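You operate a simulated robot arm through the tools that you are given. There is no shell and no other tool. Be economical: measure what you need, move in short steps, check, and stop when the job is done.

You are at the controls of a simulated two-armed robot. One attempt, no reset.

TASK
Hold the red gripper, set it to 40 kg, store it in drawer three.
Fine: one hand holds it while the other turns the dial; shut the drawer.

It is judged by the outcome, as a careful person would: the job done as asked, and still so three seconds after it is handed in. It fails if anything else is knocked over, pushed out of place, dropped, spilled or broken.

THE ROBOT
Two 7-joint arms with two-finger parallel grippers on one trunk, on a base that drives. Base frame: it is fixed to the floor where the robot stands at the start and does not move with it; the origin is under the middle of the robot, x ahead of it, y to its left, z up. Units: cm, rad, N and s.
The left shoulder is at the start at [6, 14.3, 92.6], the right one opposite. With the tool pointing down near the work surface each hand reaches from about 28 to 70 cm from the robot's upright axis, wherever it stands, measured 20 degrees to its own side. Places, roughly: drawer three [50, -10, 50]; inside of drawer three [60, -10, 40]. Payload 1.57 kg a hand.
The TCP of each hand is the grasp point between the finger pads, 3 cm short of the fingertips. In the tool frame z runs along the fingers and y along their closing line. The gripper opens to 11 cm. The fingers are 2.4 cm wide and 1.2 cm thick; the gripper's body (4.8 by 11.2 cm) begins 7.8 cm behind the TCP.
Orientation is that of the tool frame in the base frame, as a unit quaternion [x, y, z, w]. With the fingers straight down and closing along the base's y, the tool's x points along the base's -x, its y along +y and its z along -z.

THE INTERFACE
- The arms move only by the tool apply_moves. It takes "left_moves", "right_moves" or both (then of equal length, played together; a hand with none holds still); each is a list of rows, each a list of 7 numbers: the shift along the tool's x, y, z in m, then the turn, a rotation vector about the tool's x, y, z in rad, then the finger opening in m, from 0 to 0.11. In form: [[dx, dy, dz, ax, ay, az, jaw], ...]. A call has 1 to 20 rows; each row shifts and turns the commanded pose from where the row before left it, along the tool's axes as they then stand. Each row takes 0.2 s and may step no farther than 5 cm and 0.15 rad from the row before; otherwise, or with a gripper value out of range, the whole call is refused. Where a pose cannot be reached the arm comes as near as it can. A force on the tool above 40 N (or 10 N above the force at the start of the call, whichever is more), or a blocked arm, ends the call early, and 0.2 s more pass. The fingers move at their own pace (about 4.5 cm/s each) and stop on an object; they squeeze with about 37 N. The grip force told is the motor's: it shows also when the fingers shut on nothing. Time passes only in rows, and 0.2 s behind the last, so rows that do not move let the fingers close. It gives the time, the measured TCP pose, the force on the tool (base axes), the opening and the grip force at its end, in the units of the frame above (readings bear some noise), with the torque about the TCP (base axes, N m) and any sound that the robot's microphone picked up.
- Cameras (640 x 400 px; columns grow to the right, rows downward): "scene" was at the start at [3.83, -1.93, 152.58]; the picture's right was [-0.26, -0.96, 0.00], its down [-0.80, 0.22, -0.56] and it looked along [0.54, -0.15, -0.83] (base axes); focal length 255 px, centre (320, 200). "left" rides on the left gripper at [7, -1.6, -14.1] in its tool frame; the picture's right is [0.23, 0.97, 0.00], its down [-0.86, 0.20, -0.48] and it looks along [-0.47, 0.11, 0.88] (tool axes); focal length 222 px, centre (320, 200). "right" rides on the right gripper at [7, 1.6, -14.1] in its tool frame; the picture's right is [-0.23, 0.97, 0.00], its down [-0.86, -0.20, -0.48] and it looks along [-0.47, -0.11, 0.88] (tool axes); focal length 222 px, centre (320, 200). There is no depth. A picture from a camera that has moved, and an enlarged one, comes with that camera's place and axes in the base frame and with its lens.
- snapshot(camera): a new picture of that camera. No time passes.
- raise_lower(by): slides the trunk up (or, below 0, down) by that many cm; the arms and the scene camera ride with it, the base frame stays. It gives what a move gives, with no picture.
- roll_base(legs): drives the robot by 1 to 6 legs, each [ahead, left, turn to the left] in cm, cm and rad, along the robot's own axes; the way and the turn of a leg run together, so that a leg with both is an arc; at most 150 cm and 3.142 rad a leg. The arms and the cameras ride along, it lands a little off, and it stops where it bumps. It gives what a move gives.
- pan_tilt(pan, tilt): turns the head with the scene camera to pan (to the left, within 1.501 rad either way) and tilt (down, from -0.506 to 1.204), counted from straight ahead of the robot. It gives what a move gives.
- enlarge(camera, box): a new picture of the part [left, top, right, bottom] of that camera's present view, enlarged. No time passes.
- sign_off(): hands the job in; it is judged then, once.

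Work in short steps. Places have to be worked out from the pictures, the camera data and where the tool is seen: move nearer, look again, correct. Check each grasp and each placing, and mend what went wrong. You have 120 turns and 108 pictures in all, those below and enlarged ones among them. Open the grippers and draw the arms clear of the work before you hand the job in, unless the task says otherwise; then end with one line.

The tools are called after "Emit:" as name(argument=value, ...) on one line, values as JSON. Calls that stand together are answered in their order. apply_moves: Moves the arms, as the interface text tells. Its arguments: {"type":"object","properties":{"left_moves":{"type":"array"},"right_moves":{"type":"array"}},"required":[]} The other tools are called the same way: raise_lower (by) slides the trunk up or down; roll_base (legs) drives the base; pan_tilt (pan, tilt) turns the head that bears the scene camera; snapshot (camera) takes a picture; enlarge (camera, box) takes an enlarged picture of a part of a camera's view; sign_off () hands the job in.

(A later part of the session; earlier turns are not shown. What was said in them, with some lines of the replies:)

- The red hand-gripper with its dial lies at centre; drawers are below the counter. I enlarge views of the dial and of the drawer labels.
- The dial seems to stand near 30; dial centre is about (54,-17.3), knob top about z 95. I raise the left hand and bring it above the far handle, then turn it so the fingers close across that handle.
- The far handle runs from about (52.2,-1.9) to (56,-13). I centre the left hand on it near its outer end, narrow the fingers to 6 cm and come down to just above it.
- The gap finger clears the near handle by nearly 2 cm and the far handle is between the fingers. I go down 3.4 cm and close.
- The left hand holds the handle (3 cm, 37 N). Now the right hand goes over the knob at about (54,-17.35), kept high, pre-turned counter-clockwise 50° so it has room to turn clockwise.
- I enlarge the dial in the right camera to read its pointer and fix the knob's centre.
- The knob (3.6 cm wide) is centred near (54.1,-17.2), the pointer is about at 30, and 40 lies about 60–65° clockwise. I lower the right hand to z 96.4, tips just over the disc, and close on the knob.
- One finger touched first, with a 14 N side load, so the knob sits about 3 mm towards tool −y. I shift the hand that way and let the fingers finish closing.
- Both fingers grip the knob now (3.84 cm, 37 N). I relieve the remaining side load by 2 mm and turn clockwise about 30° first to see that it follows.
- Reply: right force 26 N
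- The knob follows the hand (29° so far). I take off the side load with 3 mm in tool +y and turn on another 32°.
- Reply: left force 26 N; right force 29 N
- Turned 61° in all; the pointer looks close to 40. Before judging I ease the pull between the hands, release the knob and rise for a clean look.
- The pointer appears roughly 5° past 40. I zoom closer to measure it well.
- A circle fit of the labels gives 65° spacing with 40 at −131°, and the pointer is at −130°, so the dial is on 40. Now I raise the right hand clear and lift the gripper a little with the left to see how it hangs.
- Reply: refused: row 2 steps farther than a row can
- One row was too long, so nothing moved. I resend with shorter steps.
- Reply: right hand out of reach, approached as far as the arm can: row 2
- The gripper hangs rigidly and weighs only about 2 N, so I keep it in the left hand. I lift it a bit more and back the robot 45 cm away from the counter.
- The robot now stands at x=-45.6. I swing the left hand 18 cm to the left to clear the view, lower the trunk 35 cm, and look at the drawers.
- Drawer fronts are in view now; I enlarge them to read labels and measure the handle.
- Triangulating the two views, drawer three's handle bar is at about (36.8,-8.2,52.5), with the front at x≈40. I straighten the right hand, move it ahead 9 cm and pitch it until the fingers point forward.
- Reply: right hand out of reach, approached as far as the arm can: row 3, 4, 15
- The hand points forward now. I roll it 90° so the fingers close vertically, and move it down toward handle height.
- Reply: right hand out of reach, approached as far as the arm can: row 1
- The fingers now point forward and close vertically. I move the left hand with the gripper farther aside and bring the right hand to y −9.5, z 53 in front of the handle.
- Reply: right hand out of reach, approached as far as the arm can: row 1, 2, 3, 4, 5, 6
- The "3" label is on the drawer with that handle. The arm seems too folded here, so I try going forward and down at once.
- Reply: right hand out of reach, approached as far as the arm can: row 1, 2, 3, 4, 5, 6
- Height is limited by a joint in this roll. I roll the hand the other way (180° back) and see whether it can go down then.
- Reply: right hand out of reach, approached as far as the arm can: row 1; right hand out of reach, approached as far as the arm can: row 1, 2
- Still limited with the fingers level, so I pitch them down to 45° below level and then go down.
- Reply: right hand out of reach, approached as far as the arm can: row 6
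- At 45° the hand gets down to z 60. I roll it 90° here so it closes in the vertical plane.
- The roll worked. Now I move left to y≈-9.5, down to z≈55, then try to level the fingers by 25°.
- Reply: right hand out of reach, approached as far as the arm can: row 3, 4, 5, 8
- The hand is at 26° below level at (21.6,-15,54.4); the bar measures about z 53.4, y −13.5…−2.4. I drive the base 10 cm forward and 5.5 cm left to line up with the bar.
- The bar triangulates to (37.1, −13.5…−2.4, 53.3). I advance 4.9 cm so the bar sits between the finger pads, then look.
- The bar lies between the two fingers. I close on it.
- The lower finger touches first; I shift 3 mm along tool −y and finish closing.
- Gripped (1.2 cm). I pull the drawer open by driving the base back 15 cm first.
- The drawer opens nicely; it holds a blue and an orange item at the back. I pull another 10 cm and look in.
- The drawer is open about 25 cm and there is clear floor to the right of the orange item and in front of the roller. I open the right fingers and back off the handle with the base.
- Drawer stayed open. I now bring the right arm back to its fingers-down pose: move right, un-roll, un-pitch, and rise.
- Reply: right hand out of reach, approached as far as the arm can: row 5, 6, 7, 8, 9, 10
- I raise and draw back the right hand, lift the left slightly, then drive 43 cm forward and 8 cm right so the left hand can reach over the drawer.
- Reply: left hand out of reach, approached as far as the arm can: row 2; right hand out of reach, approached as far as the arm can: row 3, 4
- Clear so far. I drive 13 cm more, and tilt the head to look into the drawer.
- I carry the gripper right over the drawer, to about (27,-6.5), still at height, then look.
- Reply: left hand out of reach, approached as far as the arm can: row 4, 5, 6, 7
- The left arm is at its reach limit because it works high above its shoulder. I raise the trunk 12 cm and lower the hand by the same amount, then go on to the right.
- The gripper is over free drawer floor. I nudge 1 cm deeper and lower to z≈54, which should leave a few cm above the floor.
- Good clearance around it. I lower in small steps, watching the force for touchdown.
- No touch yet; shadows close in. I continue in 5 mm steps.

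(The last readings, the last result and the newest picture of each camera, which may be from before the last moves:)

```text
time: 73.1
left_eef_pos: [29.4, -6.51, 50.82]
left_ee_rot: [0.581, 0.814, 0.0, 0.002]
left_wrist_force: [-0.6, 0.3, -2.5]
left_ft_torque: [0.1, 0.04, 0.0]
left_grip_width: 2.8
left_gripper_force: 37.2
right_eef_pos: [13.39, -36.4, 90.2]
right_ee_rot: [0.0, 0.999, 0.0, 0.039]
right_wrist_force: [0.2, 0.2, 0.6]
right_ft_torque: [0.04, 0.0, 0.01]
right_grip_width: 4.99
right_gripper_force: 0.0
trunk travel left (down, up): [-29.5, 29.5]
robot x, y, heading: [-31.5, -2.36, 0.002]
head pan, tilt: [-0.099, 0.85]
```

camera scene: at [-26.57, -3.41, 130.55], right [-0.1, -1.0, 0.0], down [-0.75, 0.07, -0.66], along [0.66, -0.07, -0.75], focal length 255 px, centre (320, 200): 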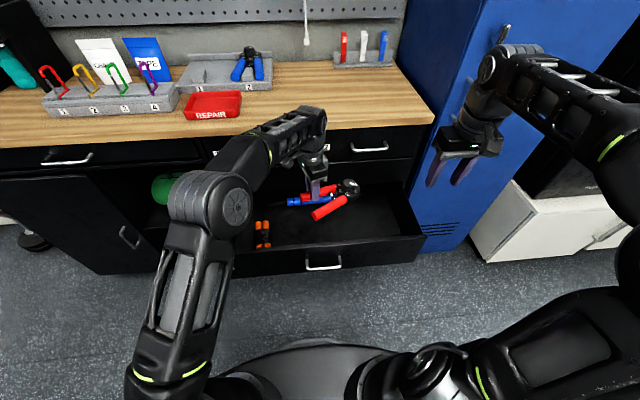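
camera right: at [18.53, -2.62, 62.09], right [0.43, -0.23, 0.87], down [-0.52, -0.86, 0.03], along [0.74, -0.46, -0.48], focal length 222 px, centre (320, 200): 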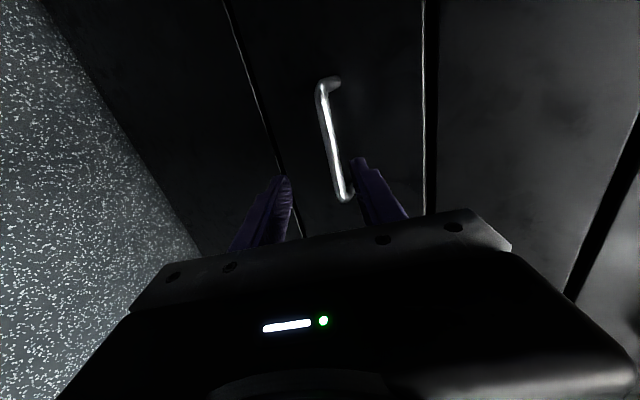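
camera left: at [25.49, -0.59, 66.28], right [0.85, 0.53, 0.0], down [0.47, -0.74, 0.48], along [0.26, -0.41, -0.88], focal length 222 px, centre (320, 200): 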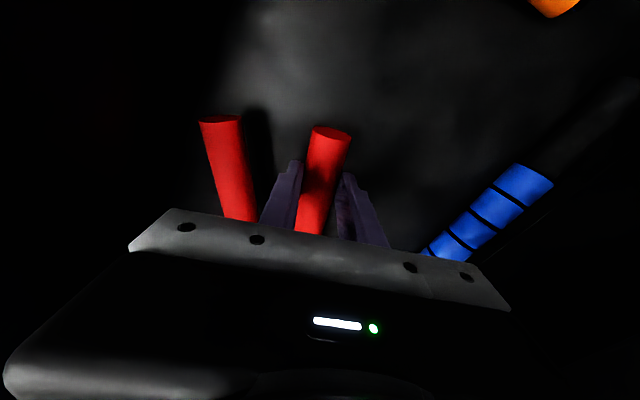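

Emit:
apply_moves(left_moves=[[0, 0, 0.004, 0, 0, 0, 0.01], [0, 0, 0.004, 0, 0, 0, 0.01], [0, 0, 0.004, 0, 0, 0, 0.01]])

Emit:
enlarge(camera="left", box=[170, 80, 420, 240])

```text
time: 73.9
left_eef_pos: [29.34, -6.53, 49.6]
left_ee_rot: [0.58, 0.815, 0.001, 0.0]
left_wrist_force: [-0.1, 0.5, -2.0]
left_ft_torque: [0.16, 0.01, -0.04]
left_grip_width: 2.79
left_gripper_force: 37.0
right_eef_pos: [13.4, -36.32, 90.13]
right_ee_rot: [-0.001, 0.999, 0.0, 0.039]
right_wrist_force: [-0.2, -0.1, -0.3]
right_ft_torque: [-0.02, 0.03, 0.01]
right_grip_width: 5.01
right_gripper_force: 0.1
trunk travel left (down, up): [-29.5, 29.5]
robot x, y, heading: [-31.23, -2.63, 0.003]
head pan, tilt: [-0.099, 0.85]
```

```text
2.50 times, centred on (295, 160) of left
camera zoom: at [25.63, -0.56, 63.67], right [0.85, 0.53, 0.0], down [0.47, -0.74, 0.48], along [0.26, -0.41, -0.88], focal length 555 px, centre (382, 300)
```

zoom: 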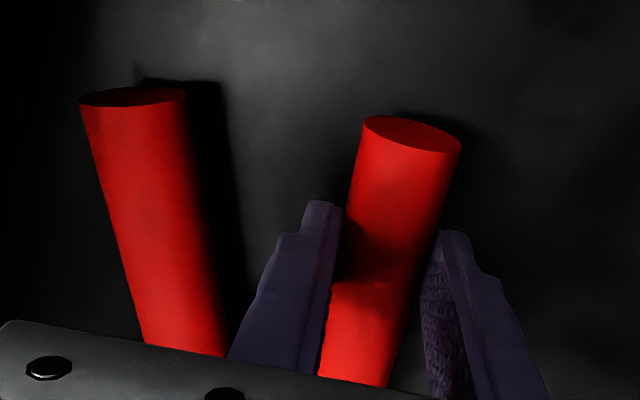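

Nearly down, judging by the shadows, but no contact force yet. I keep going in 4 mm steps.

Emit:
apply_moves(left_moves=[[0, 0, 0.004, 0, 0, 0, 0.01], [0, 0, 0.004, 0, 0, 0, 0.01]])

```text
time: 74.5
left_eef_pos: [29.54, -6.36, 48.82]
left_ee_rot: [0.58, 0.815, 0.001, 0.002]
left_wrist_force: [0.6, 3.9, 6.5]
left_ft_torque: [-1.0, 0.08, 0.08]
left_grip_width: 2.85
left_gripper_force: 37.0
right_eef_pos: [13.34, -36.31, 90.18]
right_ee_rot: [-0.001, 0.999, -0.001, 0.04]
right_wrist_force: [0.3, -0.4, -0.3]
right_ft_torque: [0.02, 0.03, 0.0]
right_grip_width: 5.0
right_gripper_force: 0.0
trunk travel left (down, up): [-29.5, 29.5]
robot x, y, heading: [-30.89, -2.51, -0.002]
head pan, tilt: [-0.099, 0.85]
```

Touchdown (about +8 N, disc first). I open the fingers to 5 cm and rise straight up.

Emit:
apply_moves(left_moves=[[0, 0, 0, 0, 0, 0, 0.03], [0, 0, 0, 0, 0, 0, 0.04], [0, 0, 0, 0, 0, 0, 0.055], [0, 0, 0, 0, 0, 0, 0.055], [0, 0, -0.02, 0, 0, 0, 0.055], [0, 0, -0.04, 0, 0, 0, 0.055], [0, 0, -0.045, 0, 0, 0, 0.055], [0, 0, -0.045, 0, 0, 0, 0.055], [0, 0, -0.045, 0, 0, 0, 0.055]])

Emit:
enlarge(camera="scene", box=[220, 90, 440, 290])

Emit:
snapshot(camera="left")

```text
time: 76.5
left_eef_pos: [29.25, -6.49, 68.24]
left_ee_rot: [0.581, 0.814, 0.0, 0.0]
left_wrist_force: [-0.3, 0.4, -0.1]
left_ft_torque: [-0.04, 0.0, -0.03]
left_grip_width: 5.46
left_gripper_force: 0.0
right_eef_pos: [13.39, -36.55, 90.19]
right_ee_rot: [0.0, 0.999, 0.0, 0.038]
right_wrist_force: [0.4, -0.3, -0.3]
right_ft_torque: [0.0, -0.01, 0.02]
right_grip_width: 5.01
right_gripper_force: 0.1
trunk travel left (down, up): [-29.5, 29.5]
robot x, y, heading: [-31.45, -2.76, -0.002]
head pan, tilt: [-0.099, 0.85]
```

```text
2.00 times, centred on (330, 190) of scene
camera zoom: at [-26.61, -3.38, 130.54], right [-0.1, -1.0, 0.0], down [-0.75, 0.07, -0.66], along [0.66, -0.07, -0.75], focal length 509 px, centre (300, 220)
```

zoom: 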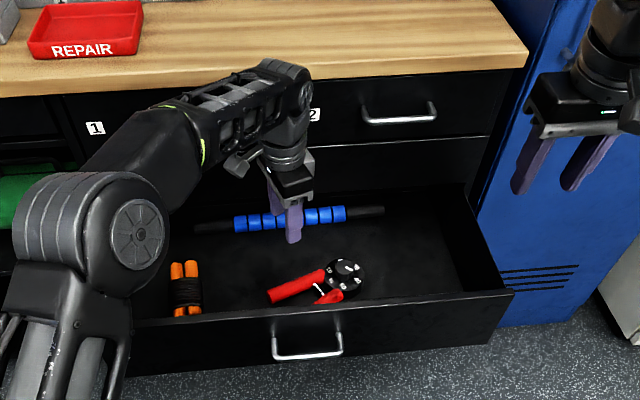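

```text
45 pictures are left
camera left: at [25.46, -0.48, 82.39], right [0.85, 0.53, 0.0], down [0.47, -0.74, 0.48], along [0.26, -0.41, -0.88], focal length 222 px, centre (320, 200)
```

left: 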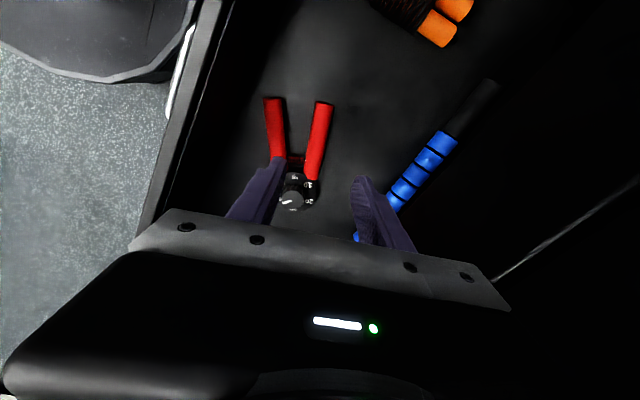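

The gripper lies flat in the drawer. I check the dial in close-up.

Emit:
enlarge(camera="left", box=[265, 155, 335, 215])

Emit:
enlarge(camera="scene", box=[320, 205, 370, 245])

```text
6.67 times, centred on (300, 185) of left
camera zoom: at [25.46, -0.48, 82.39], right [0.85, 0.53, 0.0], down [0.47, -0.74, 0.48], along [0.26, -0.41, -0.88], focal length 1481 px, centre (453, 300)
```

zoom: 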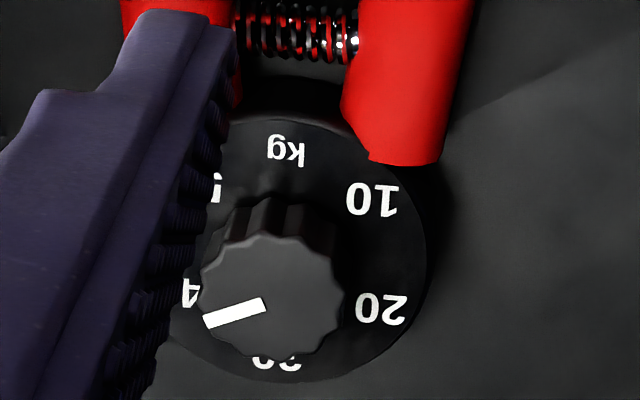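

```text
10.00 times, centred on (345, 225) of scene
camera zoom: at [-26.61, -3.38, 130.54], right [-0.1, -1.0, 0.0], down [-0.75, 0.07, -0.66], along [0.66, -0.07, -0.75], focal length 2547 px, centre (70, -50)
```

zoom: 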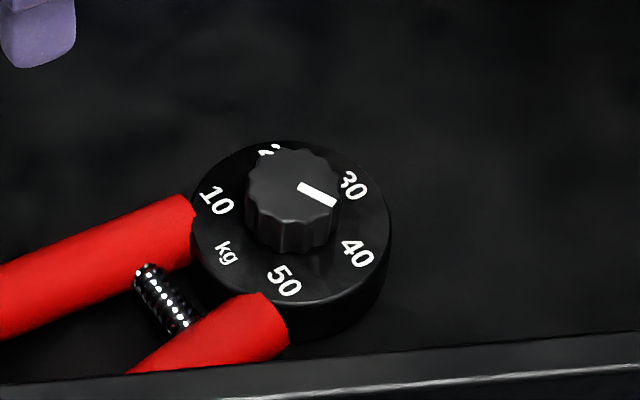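

The dial reads 40 from both cameras (pointer within about 2–3° of the 40 mark). Now I raise the left hand and back the robot 42 cm away to shut the drawer.

Emit:
apply_moves(left_moves=[[0, 0, -0.03, 0, 0, 0, 0.055], [0, 0, -0.03, 0, 0, 0, 0.055], [0, 0, 0, 0, 0, 0, 0.055]])

Emit:
roll_base(legs=[[-42, 0, 0]])

Emit:
raise_lower(by=-12)

Emit:
snapshot(camera="scene")

```text
time: 77.3
left_eef_pos: [29.37, -6.52, 74.34]
left_ee_rot: [0.581, 0.814, 0.0, 0.002]
left_wrist_force: [-0.3, 0.2, -0.4]
left_ft_torque: [-0.01, 0.01, 0.02]
left_grip_width: 5.5
left_gripper_force: 0.2
right_eef_pos: [13.31, -36.45, 90.13]
right_ee_rot: [-0.001, 0.999, 0.0, 0.039]
right_wrist_force: [0.4, 0.6, -0.2]
right_ft_torque: [0.01, 0.04, 0.0]
right_grip_width: 5.02
right_gripper_force: 0.0
trunk travel left (down, up): [-29.5, 29.5]
robot x, y, heading: [-31.24, -2.38, 0.003]
head pan, tilt: [-0.099, 0.85]
```

```text
time: 79.8
left_eef_pos: [-12.1, -6.38, 74.26]
left_ee_rot: [0.58, 0.815, 0.0, 0.0]
left_wrist_force: [0.5, 0.6, -0.7]
left_ft_torque: [-0.02, -0.01, 0.0]
left_grip_width: 5.51
left_gripper_force: 0.1
right_eef_pos: [-28.24, -36.34, 90.13]
right_ee_rot: [-0.002, 0.999, 0.0, 0.04]
right_wrist_force: [-0.4, 0.4, -0.7]
right_ft_torque: [-0.04, 0.01, -0.03]
right_grip_width: 5.0
right_gripper_force: 0.1
trunk travel left (down, up): [-29.5, 29.5]
robot x, y, heading: [-73.16, -3.02, -0.004]
head pan, tilt: [-0.099, 0.85]
```

```text
time: 81.3
left_eef_pos: [-12.14, -6.46, 62.33]
left_ee_rot: [0.579, 0.815, 0.0, 0.002]
left_wrist_force: [-0.5, 0.6, -0.2]
left_ft_torque: [0.0, -0.03, 0.02]
left_grip_width: 5.5
left_gripper_force: 0.1
right_eef_pos: [-28.24, -36.33, 78.2]
right_ee_rot: [-0.002, 0.999, 0.0, 0.04]
right_wrist_force: [0.0, 0.8, 0.3]
right_ft_torque: [0.02, 0.04, 0.0]
right_grip_width: 5.01
right_gripper_force: 0.0
trunk travel left (down, up): [-17.5, 41.5]
robot x, y, heading: [-73.02, -2.42, -0.001]
head pan, tilt: [-0.099, 0.85]
```

```text
42 pictures are left
camera scene: at [-68.2, -3.42, 118.55], right [-0.1, -1.0, 0.0], down [-0.75, 0.07, -0.66], along [0.66, -0.06, -0.75], focal length 255 px, centre (320, 200)
```

scene: 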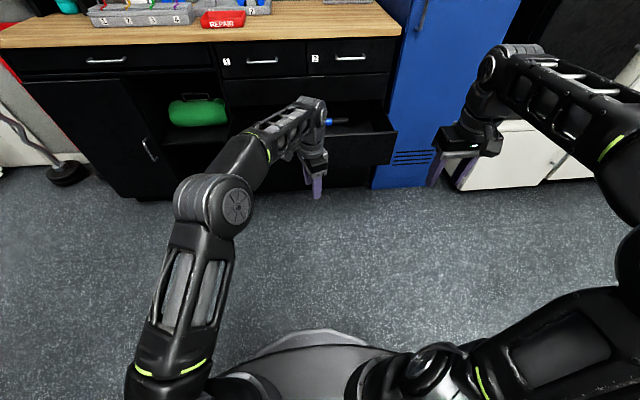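

I park the left hand to the left, and bring the right hand (fingers closed) down and forward, then pitch it to 26° below level for pushing.

Emit:
apply_moves(left_moves=[[0.0425, 0.0147, 0, 0, 0, 0, 0.055], [0.0425, 0.0147, 0, 0, 0, 0, 0.055], [0.0425, 0.0147, 0, 0, 0, 0, 0.055], [0.0425, 0.0147, 0, 0, 0, 0, 0.055], [0.0425, 0.0147, 0, 0, 0, 0, 0.055], [0.0425, 0.0147, 0, 0, 0, 0, 0.055], [0, -0.02, 0, 0, 0, 0, 0.055], [0, -0.02, 0, 0, 0, 0, 0.055], [0, 0, 0, 0, 0, 0, 0.055], [0, 0, 0, 0, 0, 0, 0.055], [0, 0, 0, 0, 0, 0, 0.055], [0, 0, 0, 0, 0, 0, 0.055], [0, 0, 0, 0, 0, 0, 0.055]], right_moves=[[-0.035, 0, 0.033, 0, 0, 0, 0.0], [-0.035, 0, 0.033, 0, 0, 0, 0.0], [-0.035, 0, 0.033, 0, 0, 0, 0.0], [-0.035, 0, 0.033, 0, 0, 0, 0.0], [-0.035, 0, 0.033, 0, 0, 0, 0.0], [0, 0, 0, 0, -0.14, 0, 0.0], [0, 0, 0, 0, -0.14, 0, 0.0], [0, 0, 0, 0, -0.14, 0, 0.0], [0, 0, 0, 0, -0.14, 0, 0.0], [0, 0, 0, 0, -0.14, 0, 0.0], [0, 0, 0, 0, -0.14, 0, 0.0], [0, 0, 0, 0, -0.14, 0, 0.0], [0, 0, 0, 0, -0.06, 0, 0.0]])

Emit:
snapshot(camera="scene")

```text
time: 84.1
left_eef_pos: [-16.04, 19.19, 62.28]
left_ee_rot: [0.579, 0.815, 0.0, 0.0]
left_wrist_force: [0.0, 0.3, -0.6]
left_ft_torque: [-0.02, 0.04, 0.02]
left_grip_width: 5.53
left_gripper_force: 0.1
right_eef_pos: [-14.39, -37.17, 60.93]
right_ee_rot: [-0.001, 0.847, 0.001, 0.531]
right_wrist_force: [0.9, 0.5, 0.4]
right_ft_torque: [0.02, 0.01, 0.01]
right_grip_width: 0.0
right_gripper_force: 22.0
right hand out of reach, approached as far as the arm can: row 3, 4, 5
trunk travel left (down, up): [-17.5, 41.5]
robot x, y, heading: [-73.3, -2.16, -0.0]
head pan, tilt: [-0.099, 0.85]
```

```text
41 pictures are left
camera scene: at [-68.19, -3.42, 118.56], right [-0.1, -1.0, 0.0], down [-0.75, 0.07, -0.66], along [0.66, -0.06, -0.75], focal length 255 px, centre (320, 200)
```

scene: 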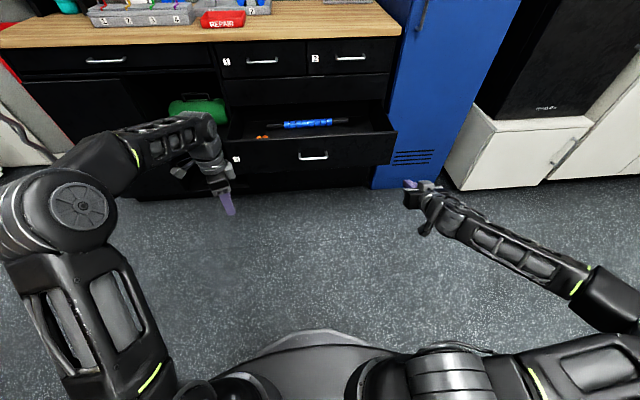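

I extend the right hand forward and left in front of the drawer at panel height above the bar.

Emit:
apply_moves(right_moves=[[-0.0059, 0.038, 0.0216, 0, 0, 0, 0.0], [-0.0059, 0.038, 0.0216, 0, 0, 0, 0.0], [-0.0059, 0.038, 0.0216, 0, 0, 0, 0.0], [-0.0059, 0.038, 0.0216, 0, 0, 0, 0.0], [-0.0059, 0.038, 0.0216, 0, 0, 0, 0.0]])

Emit:
pan_tilt(pan=-0.1, tilt=0.6)

Emit:
snapshot(camera="scene")

```text
time: 85.3
left_eef_pos: [-16.05, 19.18, 62.32]
left_ee_rot: [0.579, 0.815, 0.0, 0.001]
left_wrist_force: [0.0, -1.1, -0.4]
left_ft_torque: [0.0, -0.01, 0.03]
left_grip_width: 5.49
left_gripper_force: 0.1
right_eef_pos: [-3.54, -18.07, 58.77]
right_ee_rot: [-0.001, 0.848, 0.0, 0.53]
right_wrist_force: [0.0, -0.4, -0.1]
right_ft_torque: [0.01, 0.03, -0.02]
right_grip_width: 0.0
right_gripper_force: 21.5
trunk travel left (down, up): [-17.5, 41.5]
robot x, y, heading: [-72.66, -2.25, 0.006]
head pan, tilt: [-0.099, 0.85]
```

```text
time: 86.1
left_eef_pos: [-15.96, 19.15, 62.27]
left_ee_rot: [0.579, 0.815, 0.0, 0.001]
left_wrist_force: [-0.5, 0.0, -0.4]
left_ft_torque: [-0.03, 0.01, -0.01]
left_grip_width: 5.5
left_gripper_force: 0.0
right_eef_pos: [-3.6, -18.16, 58.82]
right_ee_rot: [-0.002, 0.848, 0.001, 0.531]
right_wrist_force: [-0.4, -0.4, 0.0]
right_ft_torque: [-0.01, 0.01, 0.01]
right_grip_width: 0.01
right_gripper_force: 21.0
trunk travel left (down, up): [-17.5, 41.5]
robot x, y, heading: [-72.92, -2.36, 0.007]
head pan, tilt: [-0.099, 0.6]
```

```text
40 pictures are left
camera scene: at [-67.17, -3.52, 120.63], right [-0.1, -1.0, 0.0], down [-0.56, 0.05, -0.82], along [0.82, -0.08, -0.57], focal length 255 px, centre (320, 200)
```

scene: 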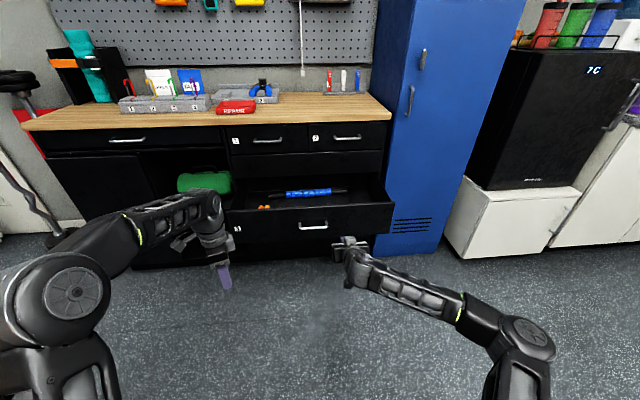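

I slide 8 cm left and drive 12 cm forward to come just short of the drawer front, then check the aim.

Emit:
roll_base(legs=[[0, 8, 0], [12, 0, 0]])

Emit:
enlarge(camera="scene", box=[200, 130, 440, 290])

Emit:
snapshot(camera="right")

```text
time: 88.0
left_eef_pos: [-4.06, 27.32, 62.29]
left_ee_rot: [0.579, 0.815, 0.0, 0.001]
left_wrist_force: [0.9, 0.5, -0.5]
left_ft_torque: [-0.02, -0.02, 0.01]
left_grip_width: 5.53
left_gripper_force: 0.1
right_eef_pos: [8.48, -9.86, 58.74]
right_ee_rot: [-0.001, 0.848, 0.0, 0.53]
right_wrist_force: [-0.6, 0.1, 0.0]
right_ft_torque: [0.0, -0.01, 0.0]
right_grip_width: 0.01
right_gripper_force: 21.5
trunk travel left (down, up): [-17.5, 41.5]
robot x, y, heading: [-60.84, 5.73, 0.004]
head pan, tilt: [-0.099, 0.6]
```

```text
2.50 times, centred on (320, 210) of scene
camera zoom: at [-55.19, 4.62, 120.64], right [-0.1, -1.0, 0.0], down [-0.56, 0.05, -0.83], along [0.82, -0.08, -0.56], focal length 637 px, centre (320, 175)
```

zoom: 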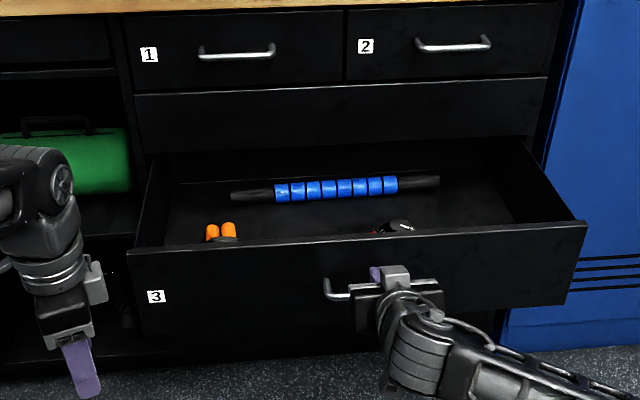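

```text
38 pictures are left
camera right: at [-7.3, -8.42, 58.77], right [0.1, 0.97, 0.2], down [-0.06, -0.2, 0.98], along [0.99, -0.1, 0.04], focal length 222 px, centre (320, 200)
```

right: 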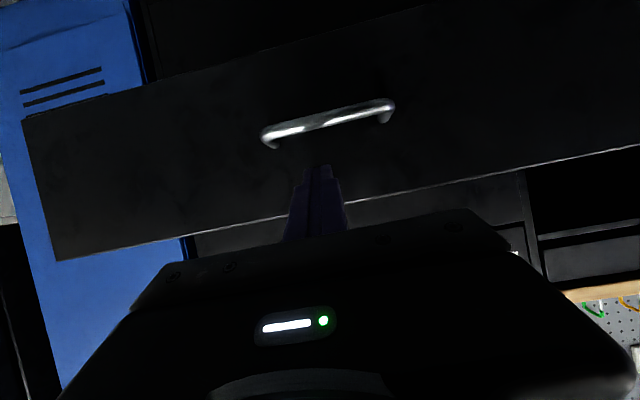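

The closed fingertips aim at the panel between the bar and its top edge. I push by driving forward 20 cm.

Emit:
roll_base(legs=[[20, 0, 0]])

Emit:
enlarge(camera="scene", box=[180, 110, 450, 310])

```text
time: 89.6
left_eef_pos: [15.8, 27.46, 62.34]
left_ee_rot: [0.579, 0.815, 0.001, 0.001]
left_wrist_force: [0.6, 0.0, 0.5]
left_ft_torque: [-0.05, -0.01, -0.02]
left_grip_width: 5.49
left_gripper_force: 0.0
right_eef_pos: [28.33, -9.74, 58.81]
right_ee_rot: [0.0, 0.847, 0.0, 0.531]
right_wrist_force: [0.9, 0.9, 0.6]
right_ft_torque: [0.0, -0.02, 0.03]
right_grip_width: 0.0
right_gripper_force: 21.2
trunk travel left (down, up): [-17.5, 41.5]
robot x, y, heading: [-41.24, 5.67, 0.0]
head pan, tilt: [-0.099, 0.6]
```

```text
2.00 times, centred on (315, 210) of scene
camera zoom: at [-35.41, 4.69, 120.64], right [-0.1, -1.0, 0.0], down [-0.56, 0.05, -0.83], along [0.82, -0.08, -0.56], focal length 509 px, centre (330, 180)
```

zoom: 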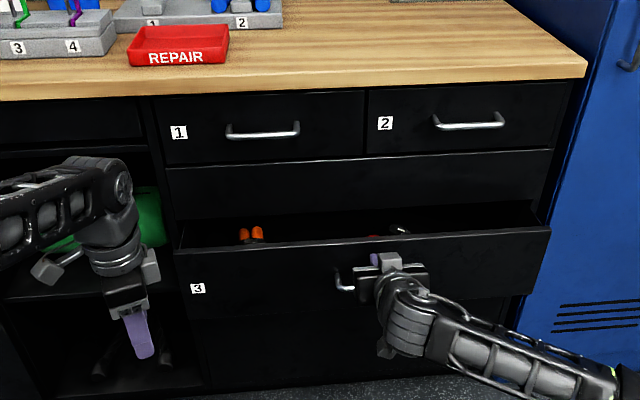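

The drawer is sliding shut. I drive 7 cm more.

Emit:
roll_base(legs=[[7, 0, 0]])

Emit:
enlarge(camera="scene", box=[180, 130, 450, 330])

```text
time: 90.6
left_eef_pos: [22.78, 27.53, 62.21]
left_ee_rot: [0.578, 0.816, 0.0, 0.001]
left_wrist_force: [-0.5, 0.6, 0.8]
left_ft_torque: [-0.03, -0.03, -0.01]
left_grip_width: 5.5
left_gripper_force: 0.1
right_eef_pos: [35.28, -9.73, 58.72]
right_ee_rot: [-0.003, 0.847, 0.003, 0.531]
right_wrist_force: [0.1, 0.0, -0.3]
right_ft_torque: [-0.01, -0.05, 0.0]
right_grip_width: 0.0
right_gripper_force: 21.3
trunk travel left (down, up): [-17.5, 41.5]
robot x, y, heading: [-34.23, 5.58, 0.007]
head pan, tilt: [-0.099, 0.6]
```

```text
2.00 times, centred on (315, 230) of scene
camera zoom: at [-28.37, 4.73, 120.64], right [-0.09, -1.0, 0.0], down [-0.56, 0.05, -0.83], along [0.82, -0.08, -0.56], focal length 509 px, centre (330, 140)
```

zoom: 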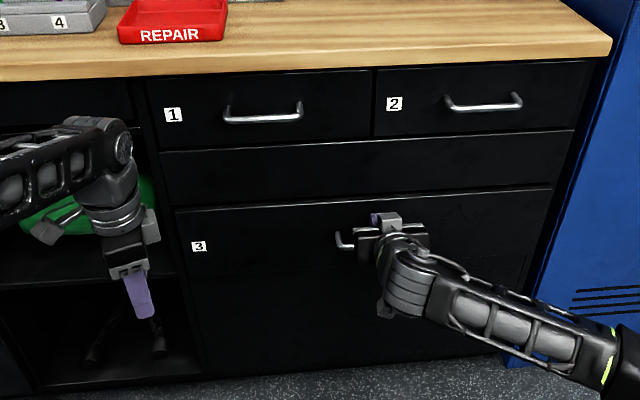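

Almost shut. I finish with the arm in 8 mm steps, watching force.

Emit:
apply_moves(right_moves=[[-0.0035, 0, 0.0072, 0, 0, 0, 0.0], [-0.0035, 0, 0.0072, 0, 0, 0, 0.0], [0, 0, 0, 0, 0, 0, 0]])

Emit:
enlarge(camera="scene", box=[220, 190, 430, 290])

```text
time: 91.4
left_eef_pos: [22.69, 27.52, 62.27]
left_ee_rot: [0.578, 0.816, 0.0, 0.001]
left_wrist_force: [0.0, -1.1, -0.4]
left_ft_torque: [-0.01, -0.02, -0.02]
left_grip_width: 5.51
left_gripper_force: 0.1
right_eef_pos: [36.94, -9.67, 58.74]
right_ee_rot: [-0.002, 0.847, 0.002, 0.531]
right_wrist_force: [0.9, -0.2, -0.2]
right_ft_torque: [0.02, 0.0, 0.0]
right_grip_width: 0.0
right_gripper_force: 21.4
trunk travel left (down, up): [-17.5, 41.5]
robot x, y, heading: [-33.94, 5.37, 0.007]
head pan, tilt: [-0.099, 0.6]
```

```text
3.05 times, centred on (325, 240) of scene
camera zoom: at [-28.36, 4.73, 120.64], right [-0.09, -1.0, 0.0], down [-0.56, 0.05, -0.82], along [0.82, -0.08, -0.57], focal length 776 px, centre (305, 78)
```

zoom: 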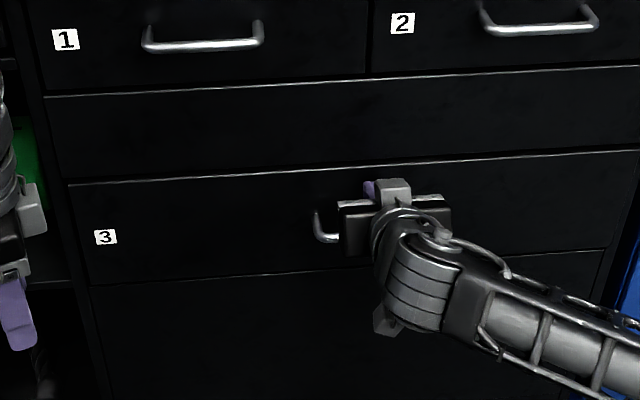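

No end-stop force yet; I continue gently.

Emit:
apply_moves(right_moves=[[-0.0022, 0, 0.0045, 0, 0, 0, 0.0], [-0.0022, 0, 0.0045, 0, 0, 0, 0.0], [-0.0022, 0, 0.0045, 0, 0, 0, 0.0], [0, 0, 0, 0, 0, 0, 0]])

```text
time: 91.9
left_eef_pos: [22.53, 27.46, 62.45]
left_ee_rot: [0.579, 0.815, 0.001, 0.003]
left_wrist_force: [0.9, -0.7, 0.1]
left_ft_torque: [0.0, 0.0, 0.02]
left_grip_width: 5.47
left_gripper_force: 0.1
right_eef_pos: [37.2, -9.7, 58.77]
right_ee_rot: [-0.002, 0.848, 0.002, 0.529]
right_wrist_force: [-17.2, -2.8, 5.9]
right_ft_torque: [0.0, -0.16, -0.09]
right_grip_width: 0.01
right_gripper_force: 21.0
trunk travel left (down, up): [-17.5, 41.5]
robot x, y, heading: [-34.09, 5.69, 0.006]
head pan, tilt: [-0.099, 0.6]
stopped in row 2 (right hand): the force on the tool passed its limit (the readings are from after the stop); the commanded pose is now the measured one
```

The hand met the end stop at x 37.2, so the drawer is shut. I back off 30 cm and look.

Emit:
roll_base(legs=[[-30, 0, 0]])

Emit:
apply_moves(right_moves=[[0, -0.04, 0, 0, 0, 0, 0.05], [0, -0.04, 0, 0, 0, 0, 0.05], [0, -0.04, 0, 0, 0, 0, 0.05], [0, 0, 0, 0, 0, 0, 0.05]])

Emit:
snapshot(camera="scene")

Emit:
enlarge(camera="scene", box=[200, 100, 430, 280])

```text
time: 94.0
left_eef_pos: [-7.48, 27.02, 62.37]
left_ee_rot: [0.581, 0.814, 0.0, 0.001]
left_wrist_force: [-0.3, -0.2, -0.8]
left_ft_torque: [0.03, -0.01, 0.02]
left_grip_width: 5.48
left_gripper_force: 0.0
right_eef_pos: [6.87, -10.11, 58.54]
right_ee_rot: [0.0, 0.849, 0.0, 0.528]
right_wrist_force: [-0.3, 0.3, 0.9]
right_ft_torque: [0.01, 0.01, 0.03]
right_grip_width: 0.01
right_gripper_force: 20.9
trunk travel left (down, up): [-17.5, 41.5]
robot x, y, heading: [-64.42, 5.55, -0.006]
head pan, tilt: [-0.099, 0.6]
```

```text
time: 95.0
left_eef_pos: [-7.45, 27.05, 62.24]
left_ee_rot: [0.581, 0.814, 0.001, 0.001]
left_wrist_force: [0.4, 0.1, 0.2]
left_ft_torque: [-0.02, -0.01, 0.04]
left_grip_width: 5.48
left_gripper_force: 0.1
right_eef_pos: [6.86, -22.47, 58.59]
right_ee_rot: [0.0, 0.849, 0.0, 0.528]
right_wrist_force: [0.4, -0.3, 0.0]
right_ft_torque: [-0.01, 0.0, 0.0]
right_grip_width: 4.99
right_gripper_force: 0.0
trunk travel left (down, up): [-17.5, 41.5]
robot x, y, heading: [-64.52, 5.34, -0.001]
head pan, tilt: [-0.099, 0.6]
```

```text
34 pictures are left
camera scene: at [-58.69, 4.67, 120.64], right [-0.1, -0.99, 0.0], down [-0.56, 0.06, -0.83], along [0.82, -0.08, -0.57], focal length 255 px, centre (320, 200)
```

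scene: 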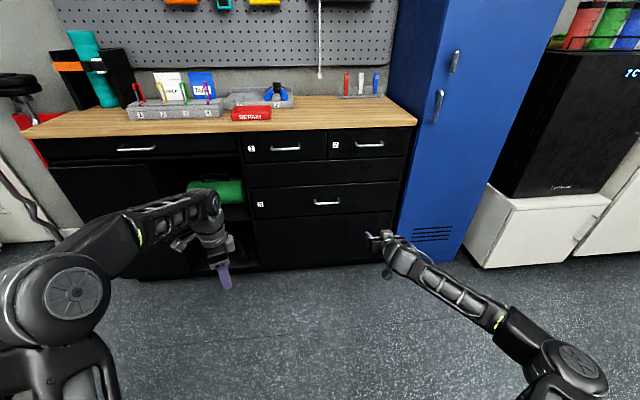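

```text
2.22 times, centred on (315, 190) of scene
camera zoom: at [-58.69, 4.67, 120.64], right [-0.1, -0.99, 0.0], down [-0.56, 0.06, -0.83], along [0.82, -0.08, -0.57], focal length 566 px, centre (331, 222)
```

zoom: 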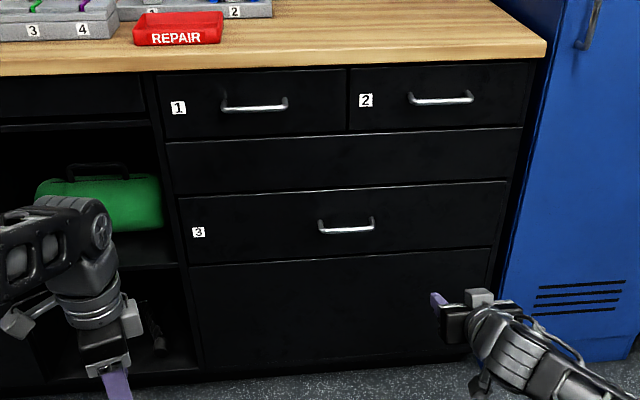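

Drawer three is shut flush, everything else is in place, and both hands are open and clear. I hand the job in.

Emit:
sign_off()

```text
The job is handed in.
```

The red gripper is set to 40 kg, with the pointer within about 3° of the mark (roughly half a kilo), and stored in drawer three, which is shut; the left hand held it while the right turned the dial.
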